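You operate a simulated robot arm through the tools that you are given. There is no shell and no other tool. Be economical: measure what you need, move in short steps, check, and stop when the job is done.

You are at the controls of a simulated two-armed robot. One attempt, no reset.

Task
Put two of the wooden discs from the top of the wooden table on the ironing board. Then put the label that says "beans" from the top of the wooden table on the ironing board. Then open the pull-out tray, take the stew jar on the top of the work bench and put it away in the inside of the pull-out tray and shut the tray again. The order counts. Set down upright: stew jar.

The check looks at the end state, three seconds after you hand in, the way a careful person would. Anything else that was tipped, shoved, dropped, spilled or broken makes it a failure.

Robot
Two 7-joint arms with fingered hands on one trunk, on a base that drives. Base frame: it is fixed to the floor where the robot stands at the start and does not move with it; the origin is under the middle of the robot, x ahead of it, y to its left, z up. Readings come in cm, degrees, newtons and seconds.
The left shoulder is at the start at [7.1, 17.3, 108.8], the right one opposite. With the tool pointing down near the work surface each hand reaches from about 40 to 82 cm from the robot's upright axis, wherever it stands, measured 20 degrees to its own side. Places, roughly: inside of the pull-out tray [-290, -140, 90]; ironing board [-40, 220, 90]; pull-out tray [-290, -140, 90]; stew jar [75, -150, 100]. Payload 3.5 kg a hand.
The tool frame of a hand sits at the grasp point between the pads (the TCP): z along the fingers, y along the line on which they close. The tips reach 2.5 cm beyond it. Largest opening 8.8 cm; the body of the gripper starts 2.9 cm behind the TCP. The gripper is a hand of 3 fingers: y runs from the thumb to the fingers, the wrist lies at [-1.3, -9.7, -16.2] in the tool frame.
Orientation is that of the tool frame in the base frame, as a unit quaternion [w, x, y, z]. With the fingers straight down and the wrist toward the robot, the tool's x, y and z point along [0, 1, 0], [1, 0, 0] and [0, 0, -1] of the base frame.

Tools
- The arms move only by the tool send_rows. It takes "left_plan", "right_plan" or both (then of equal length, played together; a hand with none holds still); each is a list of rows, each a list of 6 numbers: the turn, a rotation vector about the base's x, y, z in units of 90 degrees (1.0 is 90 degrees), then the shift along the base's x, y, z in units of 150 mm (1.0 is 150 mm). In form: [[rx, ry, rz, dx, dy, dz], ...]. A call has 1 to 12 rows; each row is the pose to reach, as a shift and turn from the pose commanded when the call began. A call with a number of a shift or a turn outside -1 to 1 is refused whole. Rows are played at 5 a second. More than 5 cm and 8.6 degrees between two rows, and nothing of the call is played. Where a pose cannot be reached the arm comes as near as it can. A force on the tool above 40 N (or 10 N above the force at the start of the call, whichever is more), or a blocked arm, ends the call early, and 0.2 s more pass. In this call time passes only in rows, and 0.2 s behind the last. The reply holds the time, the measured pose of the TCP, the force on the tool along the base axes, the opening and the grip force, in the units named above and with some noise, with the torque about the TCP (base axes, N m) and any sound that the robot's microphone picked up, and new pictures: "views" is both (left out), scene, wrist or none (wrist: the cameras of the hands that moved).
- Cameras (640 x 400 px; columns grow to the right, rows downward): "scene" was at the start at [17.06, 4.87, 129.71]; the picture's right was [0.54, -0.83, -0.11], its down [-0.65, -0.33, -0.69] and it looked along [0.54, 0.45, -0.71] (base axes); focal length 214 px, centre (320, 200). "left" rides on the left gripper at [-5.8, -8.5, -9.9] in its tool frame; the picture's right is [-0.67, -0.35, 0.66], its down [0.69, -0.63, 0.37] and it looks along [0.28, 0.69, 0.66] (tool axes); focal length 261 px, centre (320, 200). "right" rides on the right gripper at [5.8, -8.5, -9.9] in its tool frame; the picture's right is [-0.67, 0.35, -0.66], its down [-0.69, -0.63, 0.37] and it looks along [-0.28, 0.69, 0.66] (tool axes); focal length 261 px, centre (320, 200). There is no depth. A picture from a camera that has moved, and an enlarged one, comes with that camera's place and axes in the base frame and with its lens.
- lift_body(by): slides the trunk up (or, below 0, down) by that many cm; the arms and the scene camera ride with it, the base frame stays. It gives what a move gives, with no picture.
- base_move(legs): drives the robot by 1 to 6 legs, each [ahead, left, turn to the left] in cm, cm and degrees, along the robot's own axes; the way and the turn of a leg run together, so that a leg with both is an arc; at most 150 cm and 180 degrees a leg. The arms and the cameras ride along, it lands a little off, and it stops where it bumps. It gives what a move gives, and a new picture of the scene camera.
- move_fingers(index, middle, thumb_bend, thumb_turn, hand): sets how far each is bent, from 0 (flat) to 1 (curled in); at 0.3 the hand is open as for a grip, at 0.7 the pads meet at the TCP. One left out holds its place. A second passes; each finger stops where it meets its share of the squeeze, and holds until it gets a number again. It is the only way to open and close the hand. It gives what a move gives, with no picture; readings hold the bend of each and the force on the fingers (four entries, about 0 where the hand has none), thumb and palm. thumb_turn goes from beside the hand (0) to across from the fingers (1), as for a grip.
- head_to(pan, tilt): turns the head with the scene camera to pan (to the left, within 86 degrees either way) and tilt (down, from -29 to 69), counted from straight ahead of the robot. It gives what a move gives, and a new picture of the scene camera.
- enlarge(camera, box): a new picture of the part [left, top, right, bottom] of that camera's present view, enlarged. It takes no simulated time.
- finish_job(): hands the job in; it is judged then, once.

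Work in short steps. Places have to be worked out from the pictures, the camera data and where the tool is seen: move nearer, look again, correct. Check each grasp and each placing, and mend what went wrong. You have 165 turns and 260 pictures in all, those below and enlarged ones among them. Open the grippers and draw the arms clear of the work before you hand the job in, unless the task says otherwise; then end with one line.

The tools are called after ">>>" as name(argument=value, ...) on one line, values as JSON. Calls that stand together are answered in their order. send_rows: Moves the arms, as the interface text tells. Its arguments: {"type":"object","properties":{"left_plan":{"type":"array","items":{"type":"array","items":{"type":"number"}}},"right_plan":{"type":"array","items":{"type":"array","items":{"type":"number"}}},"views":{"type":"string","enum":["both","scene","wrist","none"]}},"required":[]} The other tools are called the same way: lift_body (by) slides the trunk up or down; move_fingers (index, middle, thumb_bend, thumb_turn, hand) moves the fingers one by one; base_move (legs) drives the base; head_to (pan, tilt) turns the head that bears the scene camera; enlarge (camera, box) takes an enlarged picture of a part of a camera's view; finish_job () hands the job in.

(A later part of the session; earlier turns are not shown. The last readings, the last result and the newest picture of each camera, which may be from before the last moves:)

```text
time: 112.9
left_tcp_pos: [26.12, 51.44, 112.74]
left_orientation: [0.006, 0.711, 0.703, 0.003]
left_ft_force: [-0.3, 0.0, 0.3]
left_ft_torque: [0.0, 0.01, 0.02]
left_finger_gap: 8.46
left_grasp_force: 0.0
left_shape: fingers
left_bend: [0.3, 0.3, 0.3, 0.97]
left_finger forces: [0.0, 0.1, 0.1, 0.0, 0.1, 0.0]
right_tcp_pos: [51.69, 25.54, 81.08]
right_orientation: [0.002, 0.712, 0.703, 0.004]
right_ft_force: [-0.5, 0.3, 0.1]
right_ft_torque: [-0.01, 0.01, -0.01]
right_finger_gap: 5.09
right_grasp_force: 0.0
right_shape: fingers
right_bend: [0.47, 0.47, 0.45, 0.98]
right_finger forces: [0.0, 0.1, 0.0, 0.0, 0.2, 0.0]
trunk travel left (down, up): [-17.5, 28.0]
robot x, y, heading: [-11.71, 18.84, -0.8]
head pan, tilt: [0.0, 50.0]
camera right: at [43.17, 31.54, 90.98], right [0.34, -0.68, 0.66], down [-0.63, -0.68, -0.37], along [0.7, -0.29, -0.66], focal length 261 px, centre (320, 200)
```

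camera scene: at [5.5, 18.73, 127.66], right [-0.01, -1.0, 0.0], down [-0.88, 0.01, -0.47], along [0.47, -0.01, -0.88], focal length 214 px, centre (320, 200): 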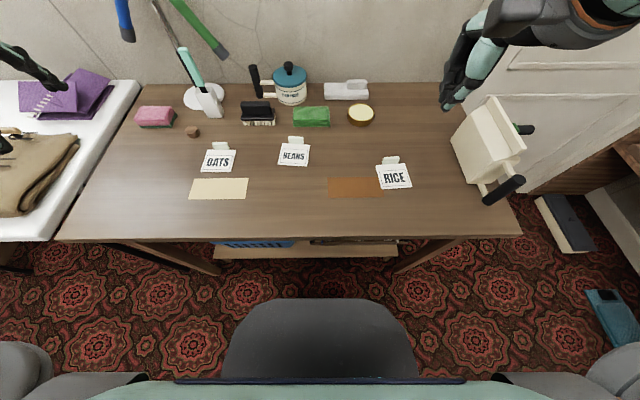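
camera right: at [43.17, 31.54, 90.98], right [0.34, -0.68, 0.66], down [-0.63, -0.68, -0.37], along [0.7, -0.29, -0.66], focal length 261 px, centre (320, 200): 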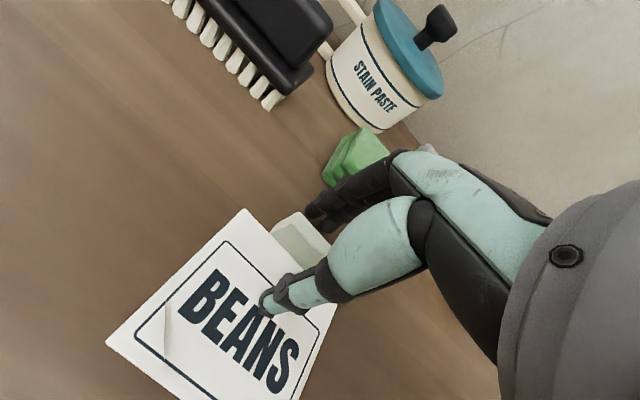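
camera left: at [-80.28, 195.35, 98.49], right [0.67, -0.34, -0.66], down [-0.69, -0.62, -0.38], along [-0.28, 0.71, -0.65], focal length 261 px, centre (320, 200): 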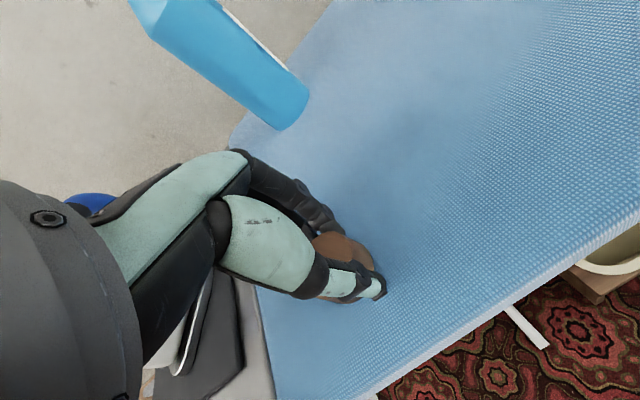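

Tab sits between fingers and thumb. Closing on it.

>>> move_fingers(hand="right", index=0.8, middle=0.8, thumb_bend=0.8)

>>> enlarge(camera="right", box=[100, 150, 420, 400])

```text
time: 113.9
left_tcp_pos: [26.11, 51.42, 112.68]
left_orientation: [0.005, 0.711, 0.703, 0.003]
left_ft_force: [-0.8, 0.3, -0.5]
left_ft_torque: [-0.01, 0.01, 0.0]
left_finger_gap: 8.45
left_grasp_force: 0.1
left_shape: fingers
left_bend: [0.3, 0.3, 0.3, 0.97]
left_finger forces: [0.0, 0.0, 0.0, 0.1, 0.0, 0.0]
right_tcp_pos: [51.68, 25.56, 81.14]
right_orientation: [0.001, 0.711, 0.703, 0.004]
right_ft_force: [1.3, -0.6, 3.3]
right_ft_torque: [0.08, 0.26, 0.05]
right_finger_gap: 0.38
right_grasp_force: 20.7
right_shape: fingers
right_bend: [0.76, 0.78, 0.69, 0.93]
right_finger forces: [10.5, 6.2, 0.0, 0.0, 24.8, 0.1]
trunk travel left (down, up): [-17.5, 28.0]
robot x, y, heading: [-11.64, 18.85, -0.7]
head pan, tilt: [0.0, 50.0]
```

```text
1.60 times, centred on (260, 275) of right
camera zoom: at [43.14, 31.54, 91.02], right [0.34, -0.68, 0.66], down [-0.63, -0.68, -0.37], along [0.7, -0.29, -0.66], focal length 417 px, centre (416, 80)
```

zoom: 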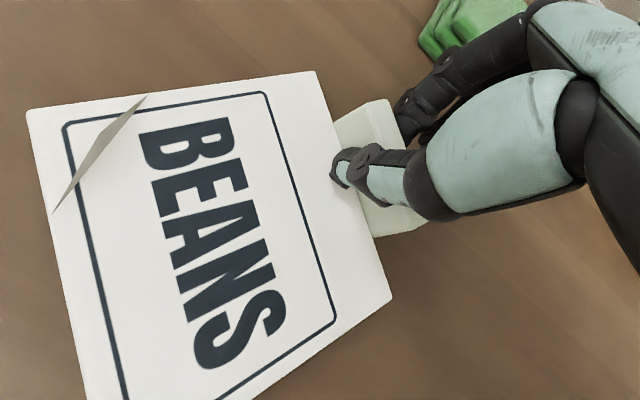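

Tab is gripped with ~20 N. Lift and check.

>>> send_rows(right_plan=[[0, 0, 0, 0, 0, 0.05], [0, 0, 0, 0, 0, 0.15], [0, 0, 0, 0, 0, 0.3], [0, 0, 0, 0, 0, 0.5], [0, 0, 0, 0, 0, 0.75], [0, 0, 0, 0, 0, 1]], views="both")

```text
time: 115.3
left_tcp_pos: [26.14, 51.36, 112.72]
left_orientation: [0.006, 0.711, 0.703, 0.004]
left_ft_force: [-0.3, 0.1, -0.4]
left_ft_torque: [0.01, 0.03, 0.0]
left_finger_gap: 8.47
left_grasp_force: 0.0
left_shape: fingers
left_bend: [0.3, 0.3, 0.3, 0.97]
left_finger forces: [0.0, 0.0, 0.1, 0.1, 0.0, 0.1]
right_tcp_pos: [51.75, 25.5, 96.06]
right_orientation: [0.001, 0.712, 0.703, 0.004]
right_ft_force: [-0.2, 0.1, 0.4]
right_ft_torque: [0.0, -0.02, 0.01]
right_finger_gap: 0.44
right_grasp_force: 18.7
right_shape: fingers
right_bend: [0.77, 0.79, 0.68, 0.93]
right_finger forces: [14.4, 3.7, 0.0, 0.2, 19.5, 0.0]
trunk travel left (down, up): [-17.5, 28.0]
robot x, y, heading: [-11.81, 18.8, -0.8]
head pan, tilt: [0.0, 50.0]
camera scene: at [5.44, 18.76, 127.67], right [-0.01, -1.0, 0.0], down [-0.88, 0.01, -0.47], along [0.47, -0.01, -0.88], focal length 214 px, centre (320, 200)
camera right: at [43.17, 31.6, 106.04], right [0.34, -0.68, 0.66], down [-0.63, -0.68, -0.37], along [0.7, -0.29, -0.66], focal length 261 px, centre (320, 200)
```

scene: 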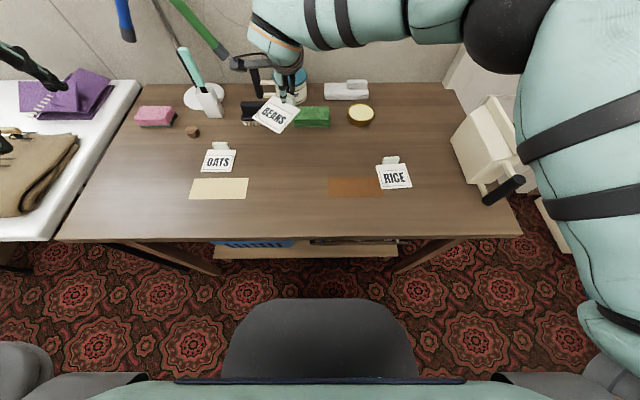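
right: 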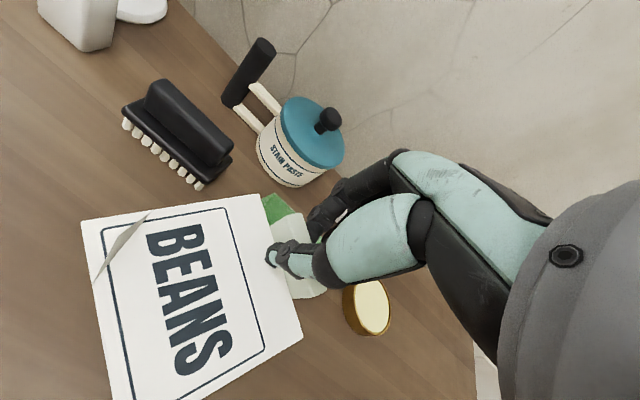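

Label held. Raise, pull in and drive back to the ironing board.

>>> send_rows(right_plan=[[0, 0, 0, -0.1, -0.1, 0.25], [0, 0, 0, -0.25, -0.25, 0.5], [0, 0, 0, -0.45, -0.4, 0.7], [0, 0, 0, -0.65, -0.6, 0.9], [0, 0, 0, -0.85, -0.8, 1], [0, 0, 0, -1, -1, 1]], views="none")

>>> base_move(legs=[[-18, 0, 0], [0, 0, 90.5], [93, 0, 0], [0, 44, 0]])

>>> head_to(pan=-10, tilt=45)

```text
refused: row 4 steps farther than a row can; nothing moved
```

```text
time: 127.4
left_tcp_pos: [-103.34, 152.27, 112.71]
left_orientation: [0.001, 0.014, 1.0, 0.007]
left_ft_force: [0.3, 0.9, -0.1]
left_ft_torque: [-0.02, 0.02, -0.01]
left_finger_gap: 8.45
left_grasp_force: 0.1
left_shape: fingers
left_bend: [0.3, 0.3, 0.3, 0.97]
left_finger forces: [0.1, 0.0, 0.1, 0.1, 0.1, 0.0]
right_tcp_pos: [-77.02, 177.59, 96.05]
right_orientation: [-0.003, 0.014, 1.0, 0.004]
right_ft_force: [1.0, 0.0, 0.4]
right_ft_torque: [-0.02, -0.04, -0.01]
right_finger_gap: 0.42
right_grasp_force: 17.8
right_shape: fingers
right_bend: [0.77, 0.79, 0.68, 0.93]
right_finger forces: [13.6, 3.4, 0.0, 0.1, 18.0, 0.0]
trunk travel left (down, up): [-17.5, 28.0]
robot x, y, heading: [-71.51, 113.91, 88.4]
head pan, tilt: [0.0, 50.0]
camera scene: at [-70.89, 131.15, 127.66], right [1.0, -0.03, 0.0], down [-0.02, -0.88, -0.47], along [0.01, 0.47, -0.88], focal length 214 px, centre (320, 200)
```

scene: 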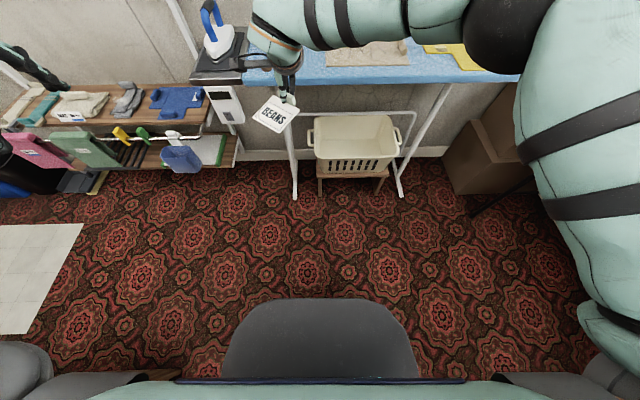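

```text
time: 128.1
left_tcp_pos: [-103.35, 152.33, 112.8]
left_orientation: [0.003, 0.015, 1.0, 0.007]
left_ft_force: [-0.1, 0.1, -1.3]
left_ft_torque: [0.01, 0.0, 0.01]
left_finger_gap: 8.46
left_grasp_force: 0.0
left_shape: fingers
left_bend: [0.3, 0.3, 0.3, 0.97]
left_finger forces: [0.1, 0.0, 0.0, 0.0, 0.1, 0.0]
right_tcp_pos: [-77.16, 177.62, 96.07]
right_orientation: [-0.003, 0.014, 1.0, 0.003]
right_ft_force: [0.6, 0.3, -0.2]
right_ft_torque: [-0.03, 0.02, -0.04]
right_finger_gap: 0.43
right_grasp_force: 18.1
right_shape: fingers
right_bend: [0.77, 0.79, 0.68, 0.93]
right_finger forces: [13.6, 3.5, 0.1, 0.0, 18.1, 0.0]
trunk travel left (down, up): [-17.5, 28.0]
robot x, y, heading: [-71.42, 114.37, 88.3]
head pan, tilt: [-10.0, 45.0]
camera scene: at [-69.51, 131.56, 128.27], right [0.98, -0.2, 0.04], down [-0.15, -0.82, -0.55], along [0.14, 0.53, -0.83], focal length 214 px, centre (320, 200)
```

scene: 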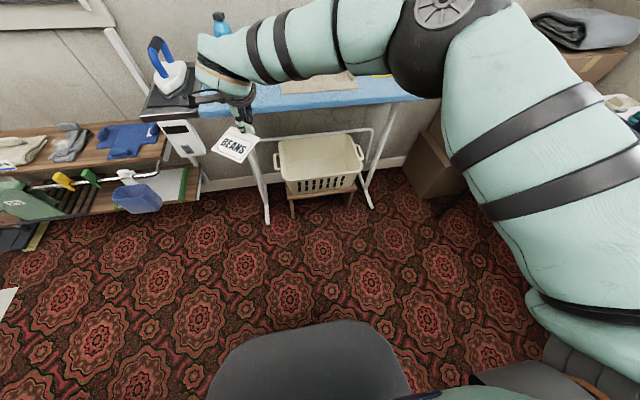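

The retract was refused again (row too long), but the drive was fine: nothing seems touched. Now raise the right hand over the board level in small steps.

>>> send_rows(right_plan=[[0, 0, 0, 0, 0, 0.2], [0, 0, 0, 0, 0, 0.4], [0, 0, 0, 0, 0, 0.6], [0, 0, 0, 0, 0, 0.8]], views="scene")

```text
time: 129.1
left_tcp_pos: [-103.25, 152.27, 112.65]
left_orientation: [0.002, 0.014, 1.0, 0.006]
left_ft_force: [0.2, -0.1, -0.1]
left_ft_torque: [0.03, -0.02, -0.03]
left_finger_gap: 8.47
left_grasp_force: 0.1
left_shape: fingers
left_bend: [0.3, 0.3, 0.3, 0.97]
left_finger forces: [0.0, 0.0, 0.0, 0.0, 0.0, 0.0]
right_tcp_pos: [-76.97, 177.46, 108.12]
right_orientation: [-0.002, 0.014, 1.0, 0.005]
right_ft_force: [-0.6, 0.0, -0.2]
right_ft_torque: [0.03, 0.05, 0.02]
right_finger_gap: 0.41
right_grasp_force: 16.9
right_shape: fingers
right_bend: [0.78, 0.79, 0.68, 0.93]
right_finger forces: [13.7, 3.2, 0.1, 0.1, 18.1, 0.0]
trunk travel left (down, up): [-17.5, 28.0]
robot x, y, heading: [-71.21, 114.21, 88.4]
head pan, tilt: [-10.0, 45.0]
camera scene: at [-69.49, 131.49, 128.29], right [0.98, -0.2, 0.04], down [-0.15, -0.82, -0.55], along [0.14, 0.53, -0.83], focal length 214 px, centre (320, 200)
```

scene: 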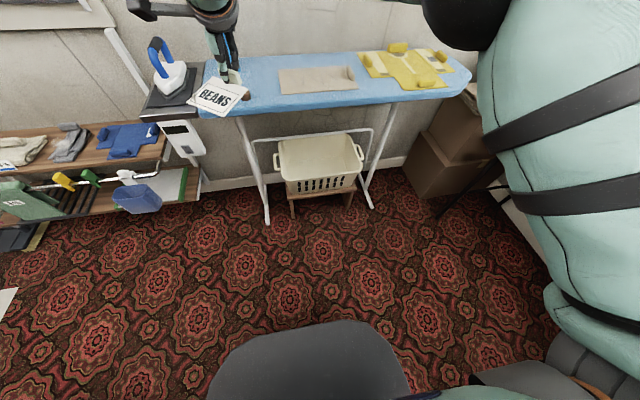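

Drive 29 cm ahead with the label above the board, then look with both cameras.

>>> base_move(legs=[[29, 0, 1.6]])

>>> enlarge(camera="right", box=[0, 0, 640, 400])

```text
time: 131.1
left_tcp_pos: [-103.93, 180.61, 112.59]
left_orientation: [0.002, 0.001, 1.0, 0.006]
left_ft_force: [-0.2, -0.2, 0.3]
left_ft_torque: [0.01, -0.03, -0.01]
left_finger_gap: 8.46
left_grasp_force: 0.1
left_shape: fingers
left_bend: [0.3, 0.3, 0.3, 0.97]
left_finger forces: [0.0, 0.0, 0.0, 0.0, 0.0, 0.0]
right_tcp_pos: [-78.15, 206.42, 108.19]
right_orientation: [-0.003, 0.002, 1.0, 0.005]
right_ft_force: [-0.6, -0.4, -0.4]
right_ft_torque: [-0.01, -0.03, -0.02]
right_finger_gap: 0.4
right_grasp_force: 17.3
right_shape: fingers
right_bend: [0.78, 0.79, 0.68, 0.93]
right_finger forces: [13.7, 3.3, 0.0, 0.0, 18.2, 0.0]
trunk travel left (down, up): [-17.5, 28.0]
robot x, y, heading: [-71.04, 143.4, 90.1]
head pan, tilt: [-10.0, 45.0]
camera scene: at [-69.47, 160.6, 128.29], right [0.98, -0.17, 0.04], down [-0.12, -0.83, -0.55], along [0.12, 0.54, -0.83], focal length 214 px, centre (320, 200)
```

scene: 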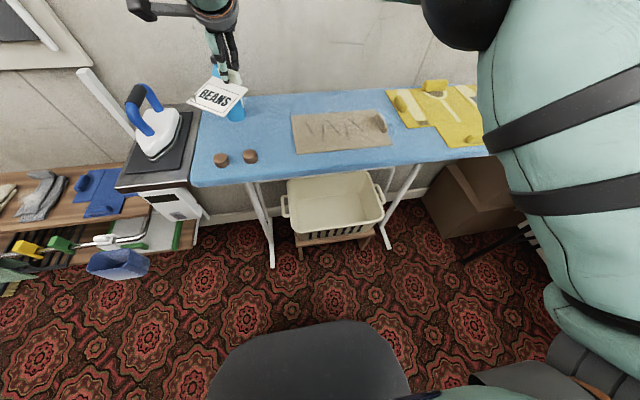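

```text
1.00 times, centred on (320, 200) of right
camera zoom: at [-83.97, 197.97, 118.04], right [0.67, 0.34, 0.66], down [0.68, -0.63, -0.37], along [0.28, 0.7, -0.66], focal length 261 px, centre (320, 200)
```

zoom: 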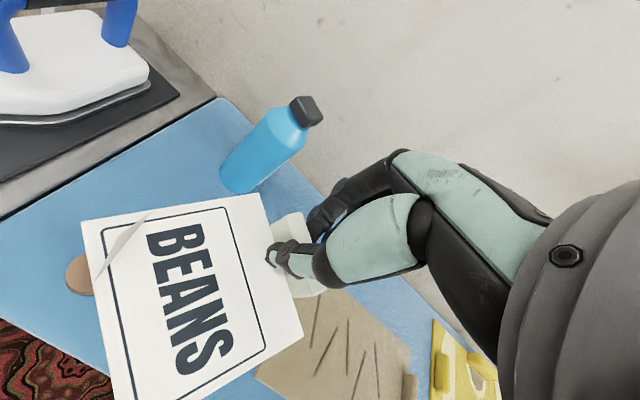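

Yaw the hand +36° to straighten the card and shift right to x≈−72.

>>> send_rows(right_plan=[[0, 0, 0.08, 0.08, -0.02, 0], [0, 0, 0.16, 0.16, -0.04, 0], [0, 0, 0.24, 0.24, -0.04, 0], [0, 0, 0.32, 0.32, -0.04, 0], [0, 0, 0.4, 0.39, -0.04, 0], [0, 0, 0.4, 0.39, -0.04, -0.15]], views="both")

```text
time: 132.5
left_tcp_pos: [-103.95, 180.6, 112.66]
left_orientation: [0.002, 0.002, 1.0, 0.005]
left_ft_force: [-0.7, 1.0, 0.7]
left_ft_torque: [-0.01, -0.02, 0.05]
left_finger_gap: 8.46
left_grasp_force: 0.1
left_shape: fingers
left_bend: [0.3, 0.3, 0.3, 0.97]
left_finger forces: [0.1, 0.0, 0.1, 0.1, 0.1, 0.0]
right_tcp_pos: [-72.16, 205.87, 105.77]
right_orientation: [-0.003, -0.309, 0.951, 0.002]
right_ft_force: [0.2, -0.7, 0.2]
right_ft_torque: [-0.01, 0.03, 0.05]
right_finger_gap: 0.41
right_grasp_force: 17.5
right_shape: fingers
right_bend: [0.78, 0.79, 0.68, 0.93]
right_finger forces: [14.1, 3.2, 0.1, 0.0, 18.3, 0.1]
right hand out of reach, approached as far as the arm can: row 5
trunk travel left (down, up): [-17.5, 28.0]
robot x, y, heading: [-70.86, 143.31, 89.6]
head pan, tilt: [-10.0, 45.0]
camera scene: at [-69.42, 160.74, 128.25], right [0.98, -0.17, 0.04], down [-0.13, -0.83, -0.55], along [0.12, 0.54, -0.84], focal length 214 px, centre (320, 200)
camera right: at [-71.94, 195.71, 115.66], right [0.34, 0.67, 0.65], down [0.92, -0.11, -0.37], along [-0.18, 0.73, -0.66], focal length 261 px, centre (320, 200)
```

scene: 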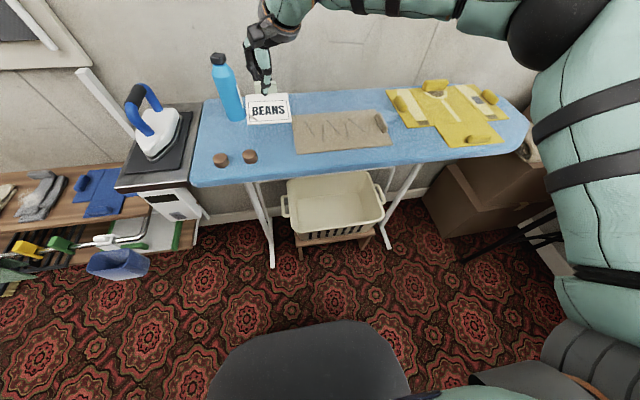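
right: 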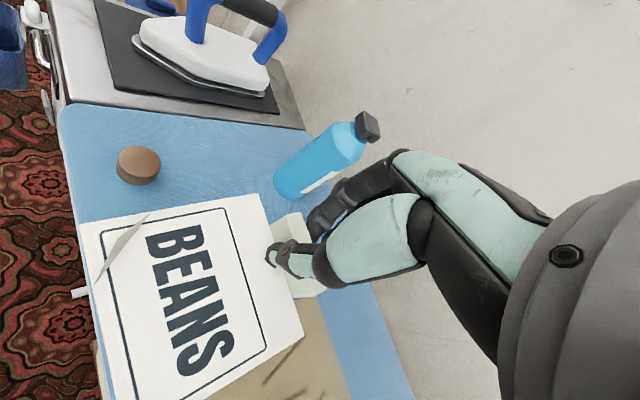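

The card is straight: spans x −76.3…−68. Move to y≈211 and descend to z≈92.

>>> send_rows(right_plan=[[0, 0, 0, 0.02, 0.15, -0.1], [0, 0, 0, 0.03, 0.3, -0.25], [0, 0, 0, 0.03, 0.34, -0.5], [0, 0, 0, 0.03, 0.34, -0.75], [0, 0, 0, 0.03, 0.34, -0.92], [0, 0, 0, 0.03, 0.34, -0.92]], views="both")

```text
time: 133.9
left_tcp_pos: [-103.83, 180.52, 112.71]
left_orientation: [0.002, 0.001, 1.0, 0.006]
left_ft_force: [0.3, -0.4, 0.2]
left_ft_torque: [0.01, 0.01, -0.01]
left_finger_gap: 8.49
left_grasp_force: 0.1
left_shape: fingers
left_bend: [0.3, 0.3, 0.3, 0.97]
left_finger forces: [0.0, 0.0, 0.1, 0.0, 0.0, 0.0]
right_tcp_pos: [-71.82, 210.27, 91.66]
right_orientation: [-0.004, -0.307, 0.952, 0.003]
right_ft_force: [0.1, 0.6, 0.4]
right_ft_torque: [-0.01, 0.01, -0.01]
right_finger_gap: 0.36
right_grasp_force: 17.6
right_shape: fingers
right_bend: [0.78, 0.8, 0.68, 0.93]
right_finger forces: [14.0, 3.1, 0.0, 0.0, 17.6, 0.0]
right hand out of reach, approached as far as the arm can: row 1, 2, 3, 4
trunk travel left (down, up): [-17.5, 28.0]
robot x, y, heading: [-71.05, 143.28, 89.9]
head pan, tilt: [-10.0, 45.0]
camera scene: at [-69.48, 160.61, 128.29], right [0.98, -0.17, 0.04], down [-0.12, -0.83, -0.55], along [0.12, 0.54, -0.83], focal length 214 px, centre (320, 200)
camera right: at [-71.54, 200.21, 101.62], right [0.34, 0.67, 0.66], down [0.92, -0.11, -0.37], along [-0.18, 0.73, -0.66], focal length 261 px, centre (320, 200)
```

scene: 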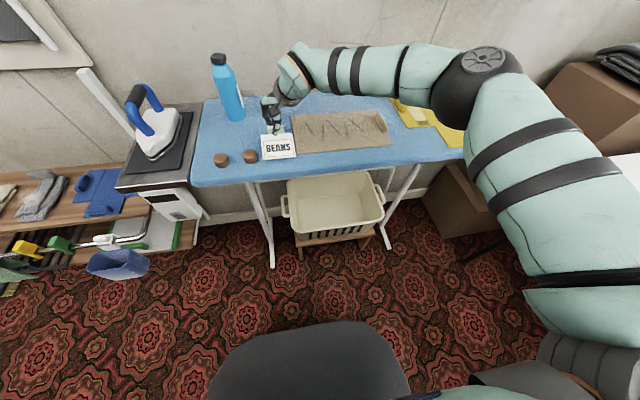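
right: 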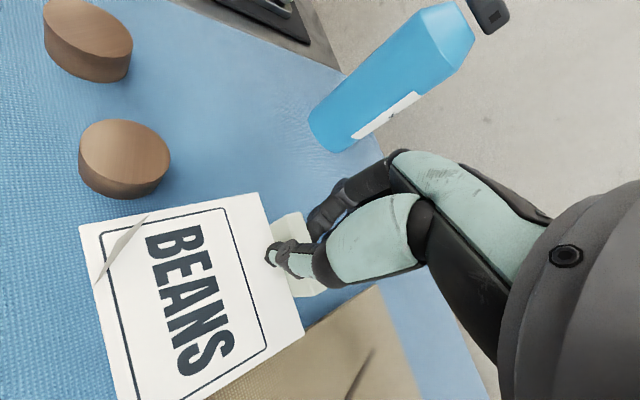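

Fits between disc A and the cloth. Lower slowly to contact.

>>> send_rows(right_plan=[[0, 0, 0, 0, 0, -0.06], [0, 0, 0, 0, 0, -0.11], [0, 0, 0, 0, 0, -0.15], [0, 0, 0, 0, 0, -0.18], [0, 0, 0, 0, 0, -0.2]], views="wrist")

```text
time: 135.1
left_tcp_pos: [-103.89, 180.64, 112.62]
left_orientation: [0.002, 0.002, 1.0, 0.006]
left_ft_force: [-0.3, 0.5, -0.4]
left_ft_torque: [0.01, 0.01, 0.01]
left_finger_gap: 8.48
left_grasp_force: 0.1
left_shape: fingers
left_bend: [0.3, 0.3, 0.3, 0.97]
left_finger forces: [0.0, 0.1, 0.1, 0.0, 0.1, 0.0]
right_tcp_pos: [-71.82, 210.86, 88.9]
right_orientation: [-0.003, -0.308, 0.952, 0.004]
right_ft_force: [0.8, 1.8, 2.6]
right_ft_torque: [-0.25, -0.05, 0.06]
right_finger_gap: 0.4
right_grasp_force: 20.5
right_shape: fingers
right_bend: [0.78, 0.79, 0.69, 0.92]
right_finger forces: [11.1, 6.8, 0.0, 0.0, 23.6, 0.0]
trunk travel left (down, up): [-17.5, 28.0]
robot x, y, heading: [-71.05, 143.22, 89.9]
head pan, tilt: [-10.0, 45.0]
camera right: at [-71.56, 200.61, 98.94], right [0.35, 0.67, 0.66], down [0.92, -0.11, -0.37], along [-0.18, 0.73, -0.66], focal length 261 px, centre (320, 200)
```

right: 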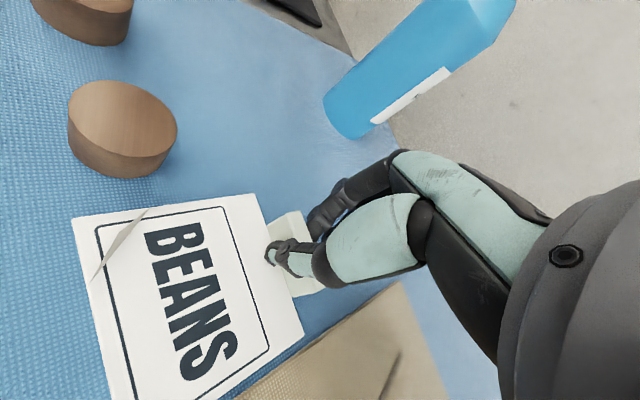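

Card is on the board with light contact, clear of everything. Release with a small opening.

>>> move_fingers(hand="right", index=0.55, middle=0.55, thumb_bend=0.5)

>>> send_rows(right_plan=[[0, 0, 0, 0, 0, 0.1], [0, 0, 0, 0, 0, 0.3], [0, 0, 0, 0, 0, 0.55], [0, 0, 0, 0, -0.05, 0.8]], views="both")

```text
time: 136.1
left_tcp_pos: [-103.77, 180.52, 112.79]
left_orientation: [0.002, 0.001, 1.0, 0.006]
left_ft_force: [-0.3, -0.5, -0.2]
left_ft_torque: [-0.02, -0.02, 0.02]
left_finger_gap: 8.48
left_grasp_force: 0.2
left_shape: fingers
left_bend: [0.3, 0.3, 0.3, 0.97]
left_finger forces: [0.1, 0.1, 0.0, 0.1, 0.0, 0.0]
right_tcp_pos: [-71.9, 210.69, 88.93]
right_orientation: [-0.003, -0.308, 0.951, 0.003]
right_ft_force: [-1.8, 0.1, 4.2]
right_ft_torque: [-0.12, -0.08, -0.03]
right_finger_gap: 3.49
right_grasp_force: 2.5
right_shape: fingers
right_bend: [0.55, 0.55, 0.51, 0.97]
right_finger forces: [0.1, 0.1, 0.1, 0.0, 4.0, 0.1]
trunk travel left (down, up): [-17.5, 28.0]
robot x, y, heading: [-71.06, 143.23, 89.8]
head pan, tilt: [-10.0, 45.0]
```

```text
time: 137.1
left_tcp_pos: [-103.89, 180.57, 112.67]
left_orientation: [0.002, 0.002, 1.0, 0.007]
left_ft_force: [-0.3, -0.3, -0.6]
left_ft_torque: [-0.01, 0.0, 0.0]
left_finger_gap: 8.48
left_grasp_force: 0.0
left_shape: fingers
left_bend: [0.3, 0.3, 0.3, 0.97]
left_finger forces: [0.0, 0.0, 0.0, 0.0, 0.1, 0.0]
right_tcp_pos: [-71.84, 210.6, 91.02]
right_orientation: [-0.003, -0.307, 0.952, 0.002]
right_ft_force: [-0.4, 0.3, -1.4]
right_ft_torque: [-0.04, 0.0, 0.03]
right_finger_gap: 3.55
right_grasp_force: 0.1
right_shape: fingers
right_bend: [0.55, 0.55, 0.5, 0.97]
right_finger forces: [0.0, 0.0, 0.0, 0.0, 0.0, 0.1]
right hand out of reach, approached as far as the arm can: row 1, 2, 3, 4
trunk travel left (down, up): [-17.5, 28.0]
robot x, y, heading: [-71.13, 143.78, 89.9]
head pan, tilt: [-10.0, 45.0]
camera scene: at [-69.47, 160.63, 128.28], right [0.98, -0.17, 0.04], down [-0.12, -0.83, -0.55], along [0.12, 0.54, -0.83], focal length 214 px, centre (320, 200)
camera right: at [-71.62, 200.44, 100.87], right [0.35, 0.67, 0.66], down [0.92, -0.11, -0.37], along [-0.18, 0.73, -0.66], focal length 261 px, centre (320, 200)
```

scene: 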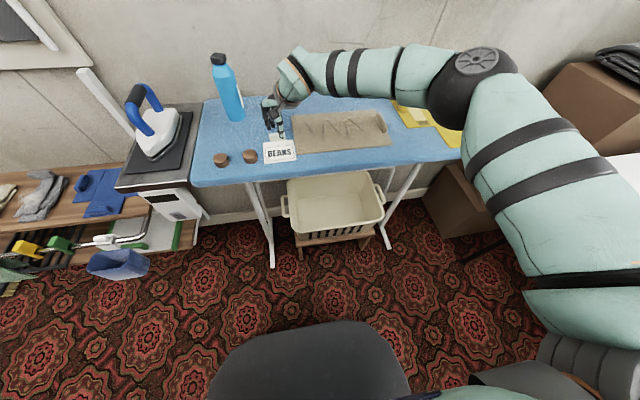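
right: 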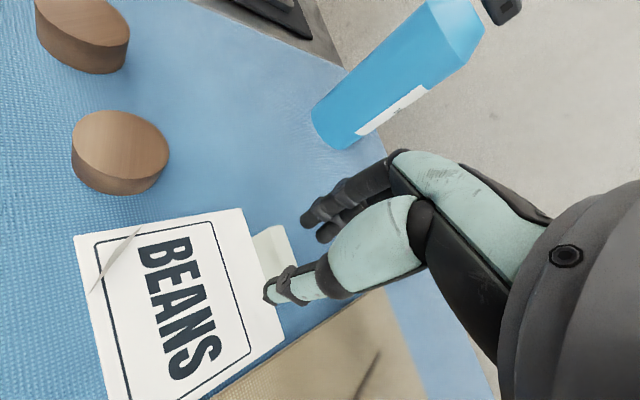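

Label placed. The arm can't rise further at this distance, so lift the trunk 9 cm to clear the tab, then pull back.

>>> lift_body(by=9)

```text
time: 138.4
left_tcp_pos: [-103.84, 180.57, 121.64]
left_orientation: [0.002, 0.001, 1.0, 0.005]
left_ft_force: [-0.5, -0.4, -1.1]
left_ft_torque: [0.02, 0.03, 0.01]
left_finger_gap: 8.44
left_grasp_force: 0.0
left_shape: fingers
left_bend: [0.3, 0.3, 0.3, 0.97]
left_finger forces: [0.1, 0.1, 0.0, 0.0, 0.0, 0.1]
right_tcp_pos: [-71.92, 209.01, 107.51]
right_orientation: [0.014, -0.306, 0.95, 0.055]
right_ft_force: [-0.5, -1.0, 0.1]
right_ft_torque: [0.02, -0.02, -0.02]
right_finger_gap: 3.56
right_grasp_force: 0.2
right_shape: fingers
right_bend: [0.55, 0.55, 0.5, 0.97]
right_finger forces: [0.1, 0.1, 0.1, 0.0, 0.0, 0.1]
trunk travel left (down, up): [-26.5, 19.0]
robot x, y, heading: [-71.17, 143.28, 89.7]
head pan, tilt: [-10.0, 45.0]
```

Clear. Drive back 35 cm and look at the board.

>>> base_move(legs=[[-35, 0, 0]])

>>> head_to(pan=0, tilt=32)

>>> enlarge(camera="scene", box=[180, 60, 420, 210])

```text
time: 140.6
left_tcp_pos: [-103.94, 146.02, 121.58]
left_orientation: [0.002, 0.003, 1.0, 0.005]
left_ft_force: [0.7, -0.7, 0.5]
left_ft_torque: [0.02, 0.02, 0.0]
left_finger_gap: 8.46
left_grasp_force: 0.0
left_shape: fingers
left_bend: [0.3, 0.3, 0.3, 0.97]
left_finger forces: [0.0, 0.1, 0.1, 0.0, 0.1, 0.0]
right_tcp_pos: [-71.79, 174.32, 107.35]
right_orientation: [0.013, -0.306, 0.95, 0.056]
right_ft_force: [1.1, -0.2, -0.4]
right_ft_torque: [-0.01, 0.03, 0.02]
right_finger_gap: 3.56
right_grasp_force: 0.1
right_shape: fingers
right_bend: [0.55, 0.55, 0.5, 0.97]
right_finger forces: [0.0, 0.0, 0.0, 0.1, 0.0, 0.0]
trunk travel left (down, up): [-26.5, 19.0]
robot x, y, heading: [-71.26, 108.67, 89.9]
head pan, tilt: [-10.0, 45.0]
camera scene: at [-69.59, 120.59, 139.12], right [0.98, -0.18, 0.02], down [-0.13, -0.76, -0.64], along [0.13, 0.62, -0.77], focal length 214 px, centre (320, 200)
```

scene: 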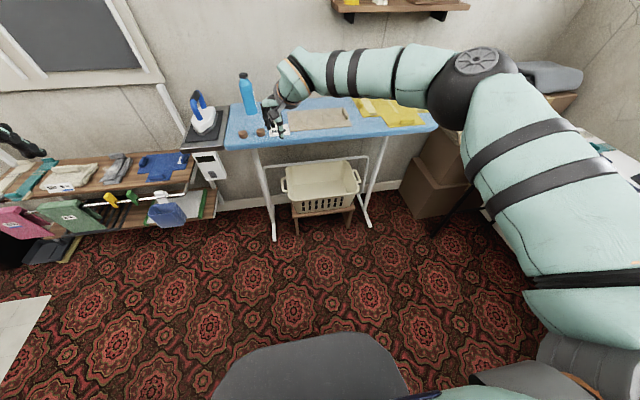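

```text
time: 141.4
left_tcp_pos: [-103.92, 145.9, 121.67]
left_orientation: [0.002, 0.004, 1.0, 0.006]
left_ft_force: [-0.9, 1.0, 0.0]
left_ft_torque: [0.0, -0.02, 0.01]
left_finger_gap: 8.46
left_grasp_force: 0.1
left_shape: fingers
left_bend: [0.3, 0.3, 0.3, 0.97]
left_finger forces: [0.0, 0.0, 0.0, 0.2, 0.0, 0.1]
right_tcp_pos: [-71.89, 174.18, 107.55]
right_orientation: [0.014, -0.306, 0.95, 0.056]
right_ft_force: [0.2, -1.0, 0.0]
right_ft_torque: [0.01, 0.03, 0.04]
right_finger_gap: 3.55
right_grasp_force: 0.1
right_shape: fingers
right_bend: [0.55, 0.55, 0.5, 0.97]
right_finger forces: [0.0, 0.1, 0.0, 0.0, 0.0, 0.0]
trunk travel left (down, up): [-26.5, 19.0]
robot x, y, heading: [-71.05, 108.49, 89.6]
head pan, tilt: [0.0, 32.0]
camera scene: at [-71.0, 121.54, 140.99], right [1.0, -0.01, 0.0], down [0.0, -0.61, -0.79], along [0.0, 0.79, -0.61], focal length 214 px, centre (320, 200)
```

scene: 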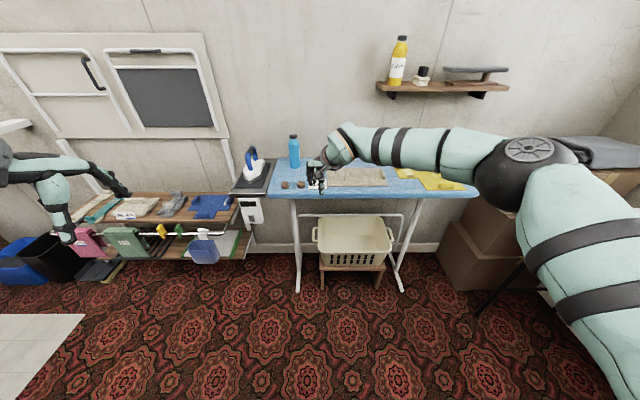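

```text
2.67 times, centred on (300, 135) of scene
camera zoom: at [-71.0, 121.54, 140.99], right [1.0, -0.01, 0.0], down [0.0, -0.61, -0.79], along [0.0, 0.79, -0.61], focal length 572 px, centre (373, 373)
```

zoom: 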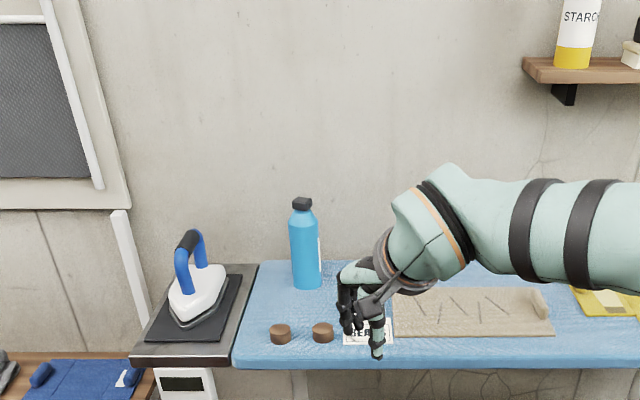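

Board state is good: two discs and BEANS label. Tuck the right hand in and unyaw.

>>> send_rows(right_plan=[[0, 0, -0.06, 0.02, -0.2, 0], [0, 0, -0.13, 0.04, -0.4, 0.0], [0, 0, -0.2, 0.08, -0.6, 0.1], [0, 0, -0.26, 0.15, -0.8, 0.2], [0, 0, -0.33, 0.2, -1, 0.3], [0, 0, -0.4, 0.3, -1, 0.4]], views="none")

```text
time: 142.8
left_tcp_pos: [-103.88, 145.85, 121.78]
left_orientation: [0.002, 0.004, 1.0, 0.005]
left_ft_force: [-1.1, 0.0, 0.3]
left_ft_torque: [0.0, 0.02, 0.0]
left_finger_gap: 8.44
left_grasp_force: 0.0
left_shape: fingers
left_bend: [0.3, 0.3, 0.3, 0.97]
left_finger forces: [0.0, 0.0, 0.0, 0.0, 0.0, 0.0]
right_tcp_pos: [-67.27, 159.03, 113.55]
right_orientation: [0.031, 0.003, 0.998, 0.049]
right_ft_force: [0.4, 0.0, -1.0]
right_ft_torque: [-0.02, 0.01, -0.01]
right_finger_gap: 3.58
right_grasp_force: 0.0
right_shape: fingers
right_bend: [0.55, 0.55, 0.5, 0.97]
right_finger forces: [0.0, 0.0, 0.0, 0.1, 0.0, 0.0]
trunk travel left (down, up): [-26.5, 19.0]
robot x, y, heading: [-71.38, 108.66, 89.5]
head pan, tilt: [0.0, 32.0]
```

Drive back toward the middle of the room and turn to face −x to find the tray.

>>> base_move(legs=[[0, -42, 0], [-150, 0, 0], [0, 0, 90]])

>>> head_to(pan=20, tilt=15)

```text
time: 156.1
left_tcp_pos: [-68.6, -71.87, 121.7]
left_orientation: [-0.003, -0.7, 0.714, 0.007]
left_ft_force: [-0.2, 0.2, 0.0]
left_ft_torque: [-0.03, 0.04, 0.0]
left_finger_gap: 8.45
left_grasp_force: 0.0
left_shape: fingers
left_bend: [0.3, 0.3, 0.3, 0.97]
left_finger forces: [0.1, 0.0, 0.1, 0.0, 0.1, 0.0]
right_tcp_pos: [-81.3, -35.09, 113.55]
right_orientation: [-0.013, -0.699, 0.713, 0.056]
right_ft_force: [-0.3, 1.1, 0.1]
right_ft_torque: [0.02, 0.02, 0.01]
right_finger_gap: 3.58
right_grasp_force: 0.0
right_shape: fingers
right_bend: [0.55, 0.55, 0.5, 0.97]
right_finger forces: [0.0, 0.0, 0.0, 0.0, 0.1, 0.0]
trunk travel left (down, up): [-26.5, 19.0]
robot x, y, heading: [-30.89, -39.57, 178.9]
head pan, tilt: [0.0, 32.0]
camera scene: at [-43.63, -39.35, 140.98], right [0.02, 1.0, 0.0], down [0.61, -0.01, -0.79], along [-0.79, 0.01, -0.61], focal length 214 px, centre (320, 200)
```

scene: 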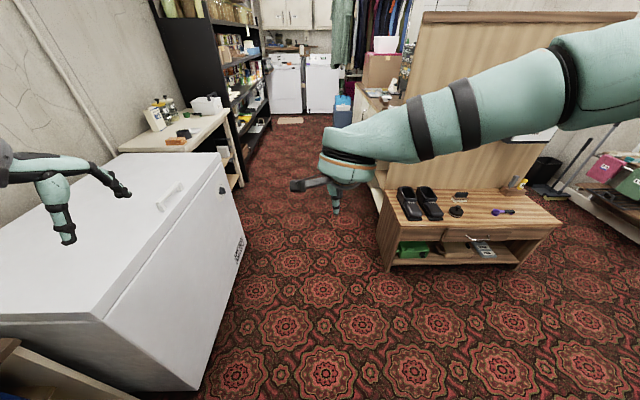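

```text
time: 157.0
left_tcp_pos: [-68.53, -71.76, 121.66]
left_orientation: [-0.002, -0.7, 0.714, 0.006]
left_ft_force: [-0.7, -0.1, 0.5]
left_ft_torque: [0.0, -0.01, -0.02]
left_finger_gap: 8.49
left_grasp_force: 0.0
left_shape: fingers
left_bend: [0.3, 0.3, 0.3, 0.97]
left_finger forces: [0.0, 0.1, 0.0, 0.0, 0.1, 0.0]
right_tcp_pos: [-81.2, -35.07, 113.65]
right_orientation: [-0.013, -0.698, 0.713, 0.056]
right_ft_force: [0.2, 0.2, 0.5]
right_ft_torque: [0.01, 0.01, -0.04]
right_finger_gap: 3.54
right_grasp_force: 0.1
right_shape: fingers
right_bend: [0.55, 0.55, 0.5, 0.97]
right_finger forces: [0.0, 0.0, 0.1, 0.0, 0.0, 0.0]
trunk travel left (down, up): [-26.5, 19.0]
robot x, y, heading: [-30.39, -39.63, 178.8]
head pan, tilt: [20.0, 15.0]
camera scene: at [-43.77, -42.54, 143.72], right [-0.32, 0.95, -0.03], down [0.34, 0.08, -0.94], along [-0.88, -0.31, -0.35], focal length 214 px, centre (320, 200)
```

scene: 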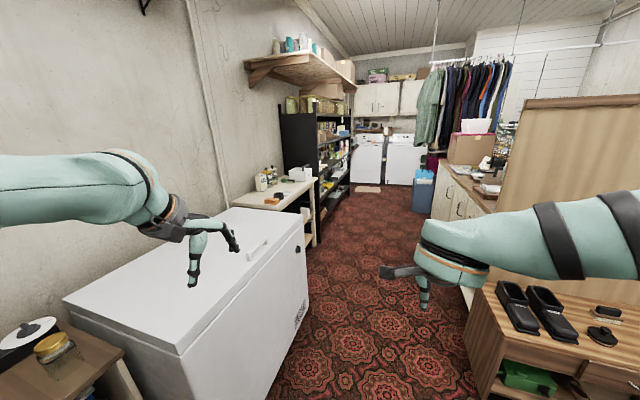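

>>> enlarge(camera="scene", box=[230, 80, 430, 260])

```text
2.22 times, centred on (330, 170) of scene
camera zoom: at [-43.77, -42.54, 143.72], right [-0.32, 0.95, -0.03], down [0.34, 0.08, -0.94], along [-0.88, -0.31, -0.35], focal length 477 px, centre (298, 267)
```

zoom: 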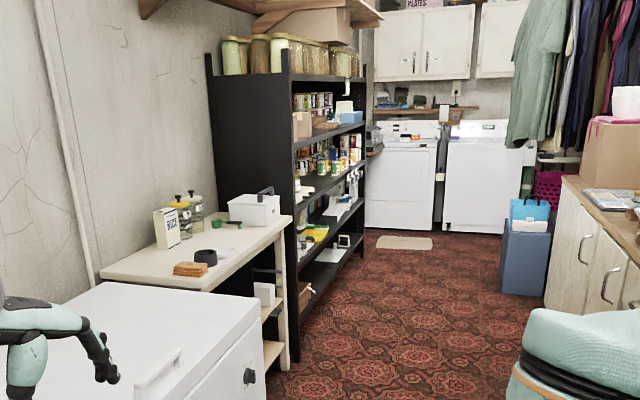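

The black shelf unit on the left wall holds the tray at about x −290. Drive down the aisle, shifting a little left.

>>> base_move(legs=[[20, 14, 1], [130, 0, 0]])

```text
time: 164.9
left_tcp_pos: [-219.0, -84.41, 121.72]
left_orientation: [-0.003, -0.7, 0.714, 0.006]
left_ft_force: [0.0, -0.4, 1.0]
left_ft_torque: [0.02, 0.01, 0.03]
left_finger_gap: 8.47
left_grasp_force: 0.0
left_shape: fingers
left_bend: [0.3, 0.3, 0.3, 0.97]
left_finger forces: [0.0, 0.0, 0.1, 0.0, 0.1, 0.0]
right_tcp_pos: [-231.63, -47.53, 113.5]
right_orientation: [-0.012, -0.698, 0.714, 0.056]
right_ft_force: [0.3, -0.3, -0.1]
right_ft_torque: [-0.02, -0.01, 0.0]
right_finger_gap: 3.59
right_grasp_force: 0.2
right_shape: fingers
right_bend: [0.55, 0.55, 0.5, 0.97]
right_finger forces: [0.1, 0.1, 0.0, 0.0, 0.0, 0.0]
trunk travel left (down, up): [-26.5, 19.0]
robot x, y, heading: [-181.18, -52.14, 178.8]
head pan, tilt: [20.0, 15.0]
camera scene: at [-194.29, -54.99, 143.73], right [-0.32, 0.95, -0.03], down [0.34, 0.08, -0.94], along [-0.88, -0.31, -0.34], focal length 214 px, centre (320, 200)
```

scene: 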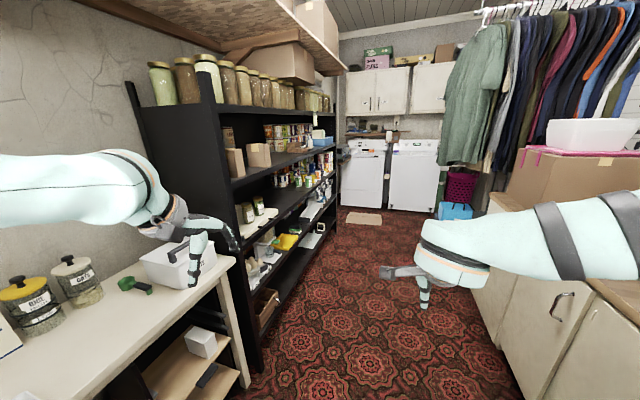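

Continue to x≈−288 and turn left to face the shelf.

>>> base_move(legs=[[107, 0, 0], [0, 0, 90]])

>>> head_to(pan=0, tilt=30)

```text
time: 174.2
left_tcp_pos: [-256.63, -88.53, 121.63]
left_orientation: [0.006, 1.0, -0.018, -0.002]
left_ft_force: [0.5, -0.3, -0.4]
left_ft_torque: [-0.01, -0.03, -0.02]
left_finger_gap: 8.46
left_grasp_force: 0.0
left_shape: fingers
left_bend: [0.3, 0.3, 0.3, 0.97]
left_finger forces: [0.0, 0.0, 0.1, 0.0, 0.1, 0.0]
right_tcp_pos: [-293.72, -100.66, 113.52]
right_orientation: [0.048, 0.998, -0.019, -0.032]
right_ft_force: [0.1, -0.3, 0.0]
right_ft_torque: [-0.02, 0.01, 0.02]
right_finger_gap: 3.55
right_grasp_force: 0.0
right_shape: fingers
right_bend: [0.55, 0.55, 0.5, 0.97]
right_finger forces: [0.0, 0.0, 0.0, 0.0, 0.0, 0.0]
trunk travel left (down, up): [-26.5, 19.0]
robot x, y, heading: [-288.31, -50.26, -91.9]
head pan, tilt: [20.0, 15.0]
camera scene: at [-285.45, -63.36, 143.72], right [-0.95, -0.31, -0.03], down [-0.08, 0.34, -0.94], along [0.3, -0.89, -0.35], focal length 214 px, centre (320, 200)
```

scene: 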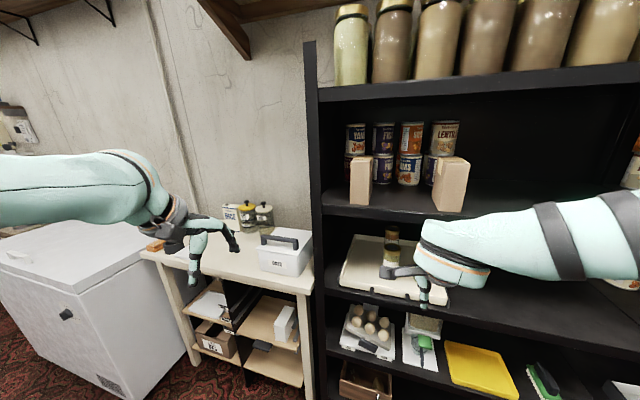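

```text
time: 175.0
left_tcp_pos: [-256.66, -88.46, 121.74]
left_orientation: [0.006, 1.0, -0.017, -0.002]
left_ft_force: [0.0, 0.0, 0.3]
left_ft_torque: [0.0, -0.02, 0.0]
left_finger_gap: 8.46
left_grasp_force: 0.0
left_shape: fingers
left_bend: [0.3, 0.3, 0.3, 0.97]
left_finger forces: [0.0, 0.0, 0.0, 0.0, 0.1, 0.0]
right_tcp_pos: [-293.67, -100.59, 113.43]
right_orientation: [0.048, 0.998, -0.019, -0.032]
right_ft_force: [0.4, -0.9, 0.0]
right_ft_torque: [0.03, 0.02, -0.02]
right_finger_gap: 3.54
right_grasp_force: 0.1
right_shape: fingers
right_bend: [0.55, 0.55, 0.5, 0.97]
right_finger forces: [0.1, 0.1, 0.0, 0.0, 0.0, 0.1]
trunk travel left (down, up): [-26.5, 19.0]
robot x, y, heading: [-288.64, -50.21, -92.0]
head pan, tilt: [0.0, 30.0]
camera scene: at [-288.62, -63.27, 141.29], right [-1.0, 0.04, 0.0], down [0.02, 0.58, -0.81], along [-0.03, -0.81, -0.58], focal length 214 px, centre (320, 200)
```

scene: 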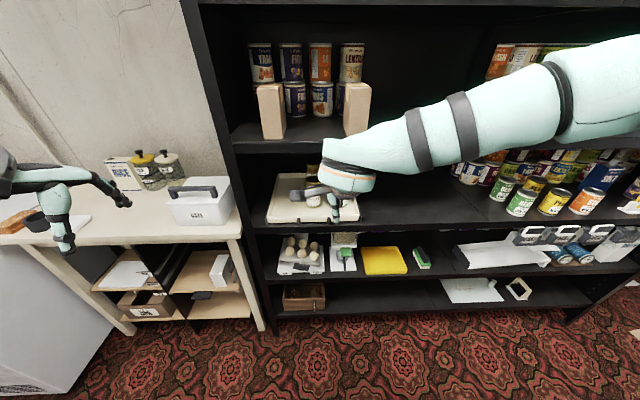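

The cream tray sits on the shelf below the cans, with jars in it. Move the right hand aside and zoom in.

>>> send_rows(right_plan=[[0, 0, 0, 0, 0.2, 0.05], [0, 0, 0, -0.2, 0.4, 0.1], [0, 0, 0, -0.4, 0.6, 0.2], [0, 0, 0, -0.6, 0.8, 0.3], [0, 0, 0, -0.85, 0.9, 0.4], [0, 0, 0, -1, 0.9, 0.4]], views="none")

>>> enlarge(camera="scene", box=[220, 120, 400, 240])

```text
time: 176.4
left_tcp_pos: [-256.72, -88.5, 121.52]
left_orientation: [0.006, 1.0, -0.018, -0.002]
left_ft_force: [0.0, 1.5, 0.0]
left_ft_torque: [0.02, 0.02, -0.01]
left_finger_gap: 8.47
left_grasp_force: 0.1
left_shape: fingers
left_bend: [0.3, 0.3, 0.3, 0.97]
left_finger forces: [0.0, 0.0, 0.1, 0.0, 0.0, 0.1]
right_tcp_pos: [-308.64, -87.0, 119.47]
right_orientation: [0.048, 0.998, -0.02, -0.032]
right_ft_force: [0.3, -0.5, -1.0]
right_ft_torque: [0.0, 0.01, 0.0]
right_finger_gap: 3.58
right_grasp_force: 0.1
right_shape: fingers
right_bend: [0.55, 0.55, 0.5, 0.97]
right_finger forces: [0.0, 0.0, 0.0, 0.0, 0.0, 0.0]
trunk travel left (down, up): [-26.5, 19.0]
robot x, y, heading: [-288.49, -50.1, -92.1]
head pan, tilt: [0.0, 30.0]
```

```text
3.33 times, centred on (310, 180) of scene
camera zoom: at [-288.74, -63.28, 141.28], right [-1.0, 0.04, 0.0], down [0.02, 0.58, -0.81], along [-0.03, -0.81, -0.58], focal length 715 px, centre (353, 267)
```

zoom: 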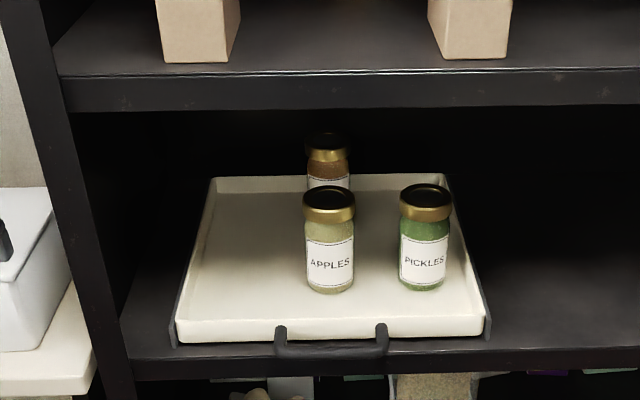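

The tray has a U-shaped dark handle in front, around [-289,-119,90]. Bring the right hand near it (straightening its tilt) to see it with the wrist camera.

>>> send_rows(right_plan=[[0.02, -0.01, 0, 0.2, -0.15, 0], [0.04, -0.02, 0, 0.4, -0.3, 0], [0.06, -0.03, 0, 0.6, -0.4, -0.1], [0.06, -0.042, 0, 0.8, -0.5, -0.2], [0.06, -0.042, 0, 1, -0.6, -0.3]], views="none")

```text
time: 177.6
left_tcp_pos: [-256.5, -88.66, 121.57]
left_orientation: [0.004, 1.0, -0.019, -0.003]
left_ft_force: [-0.4, -0.3, 0.3]
left_ft_torque: [-0.01, 0.03, -0.01]
left_finger_gap: 8.46
left_grasp_force: 0.1
left_shape: fingers
left_bend: [0.3, 0.3, 0.3, 0.97]
left_finger forces: [0.1, 0.0, 0.0, 0.0, 0.1, 0.0]
right_tcp_pos: [-293.69, -96.14, 114.92]
right_orientation: [0.001, 1.0, -0.019, 0.001]
right_ft_force: [0.1, 0.6, 0.1]
right_ft_torque: [0.04, 0.02, 0.02]
right_finger_gap: 3.57
right_grasp_force: 0.1
right_shape: fingers
right_bend: [0.55, 0.55, 0.5, 0.97]
right_finger forces: [0.1, 0.0, 0.1, 0.0, 0.0, 0.1]
trunk travel left (down, up): [-26.5, 19.0]
robot x, y, heading: [-288.15, -50.1, -92.1]
head pan, tilt: [0.0, 30.0]
```

>>> send_rows(right_plan=[[0, 0, 0, 0.1, -0.15, -0.15], [0, 0, 0, 0.2, -0.3, -0.3], [0, 0, 0, 0.3, -0.45, -0.45], [0, 0, 0, 0.3, -0.6, -0.6], [0, 0, 0, 0.3, -0.7, -0.7]], views="both")

```text
time: 178.8
left_tcp_pos: [-256.73, -88.58, 121.56]
left_orientation: [0.005, 1.0, -0.019, -0.003]
left_ft_force: [0.6, 0.3, -0.6]
left_ft_torque: [-0.01, -0.01, 0.01]
left_finger_gap: 8.46
left_grasp_force: 0.0
left_shape: fingers
left_bend: [0.3, 0.3, 0.3, 0.97]
left_finger forces: [0.0, 0.0, 0.1, 0.0, 0.0, 0.0]
right_tcp_pos: [-289.02, -106.68, 104.39]
right_orientation: [0.0, 1.0, -0.018, 0.001]
right_ft_force: [1.3, -0.5, 0.6]
right_ft_torque: [0.0, 0.03, -0.02]
right_finger_gap: 3.57
right_grasp_force: 0.1
right_shape: fingers
right_bend: [0.55, 0.55, 0.5, 0.97]
right_finger forces: [0.1, 0.0, 0.1, 0.0, 0.0, 0.0]
trunk travel left (down, up): [-26.5, 19.0]
robot x, y, heading: [-288.27, -49.99, -92.1]
head pan, tilt: [0.0, 30.0]
camera scene: at [-288.62, -63.33, 141.28], right [-1.0, 0.04, 0.0], down [0.02, 0.58, -0.81], along [-0.03, -0.81, -0.58], focal length 214 px, centre (320, 200)
camera right: at [-283.0, -98.13, 114.41], right [-0.68, -0.32, 0.65], down [-0.66, 0.65, -0.37], along [-0.31, -0.68, -0.66], focal length 261 px, centre (320, 200)
```

scene: 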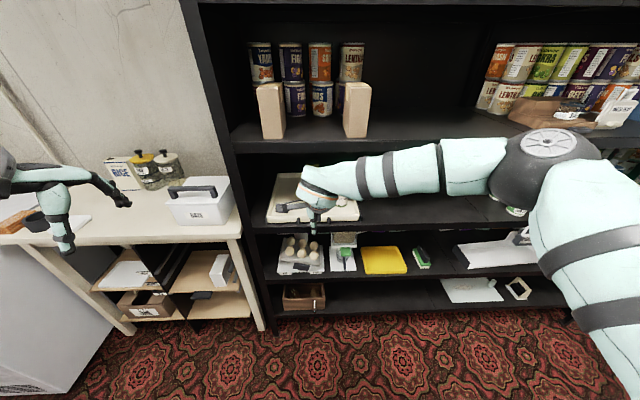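
right: 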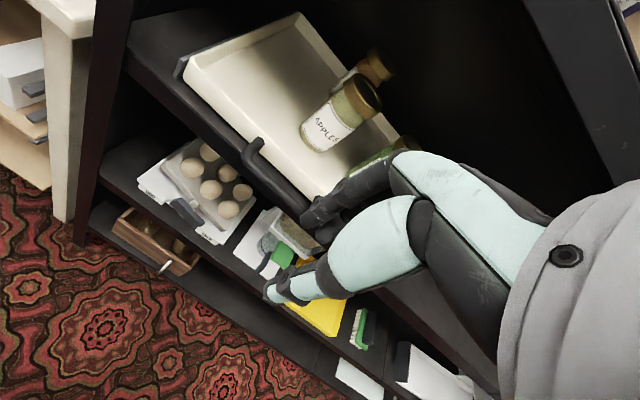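

>>> enlarge(camera="right", box=[180, 100, 380, 240])

```text
2.86 times, centred on (280, 170) of right
camera zoom: at [-283.0, -98.13, 114.41], right [-0.68, -0.32, 0.65], down [-0.66, 0.65, -0.37], along [-0.31, -0.68, -0.66], focal length 745 px, centre (434, 286)
```

zoom: 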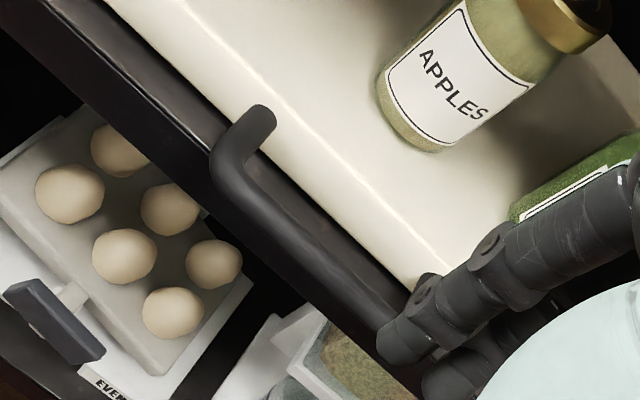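

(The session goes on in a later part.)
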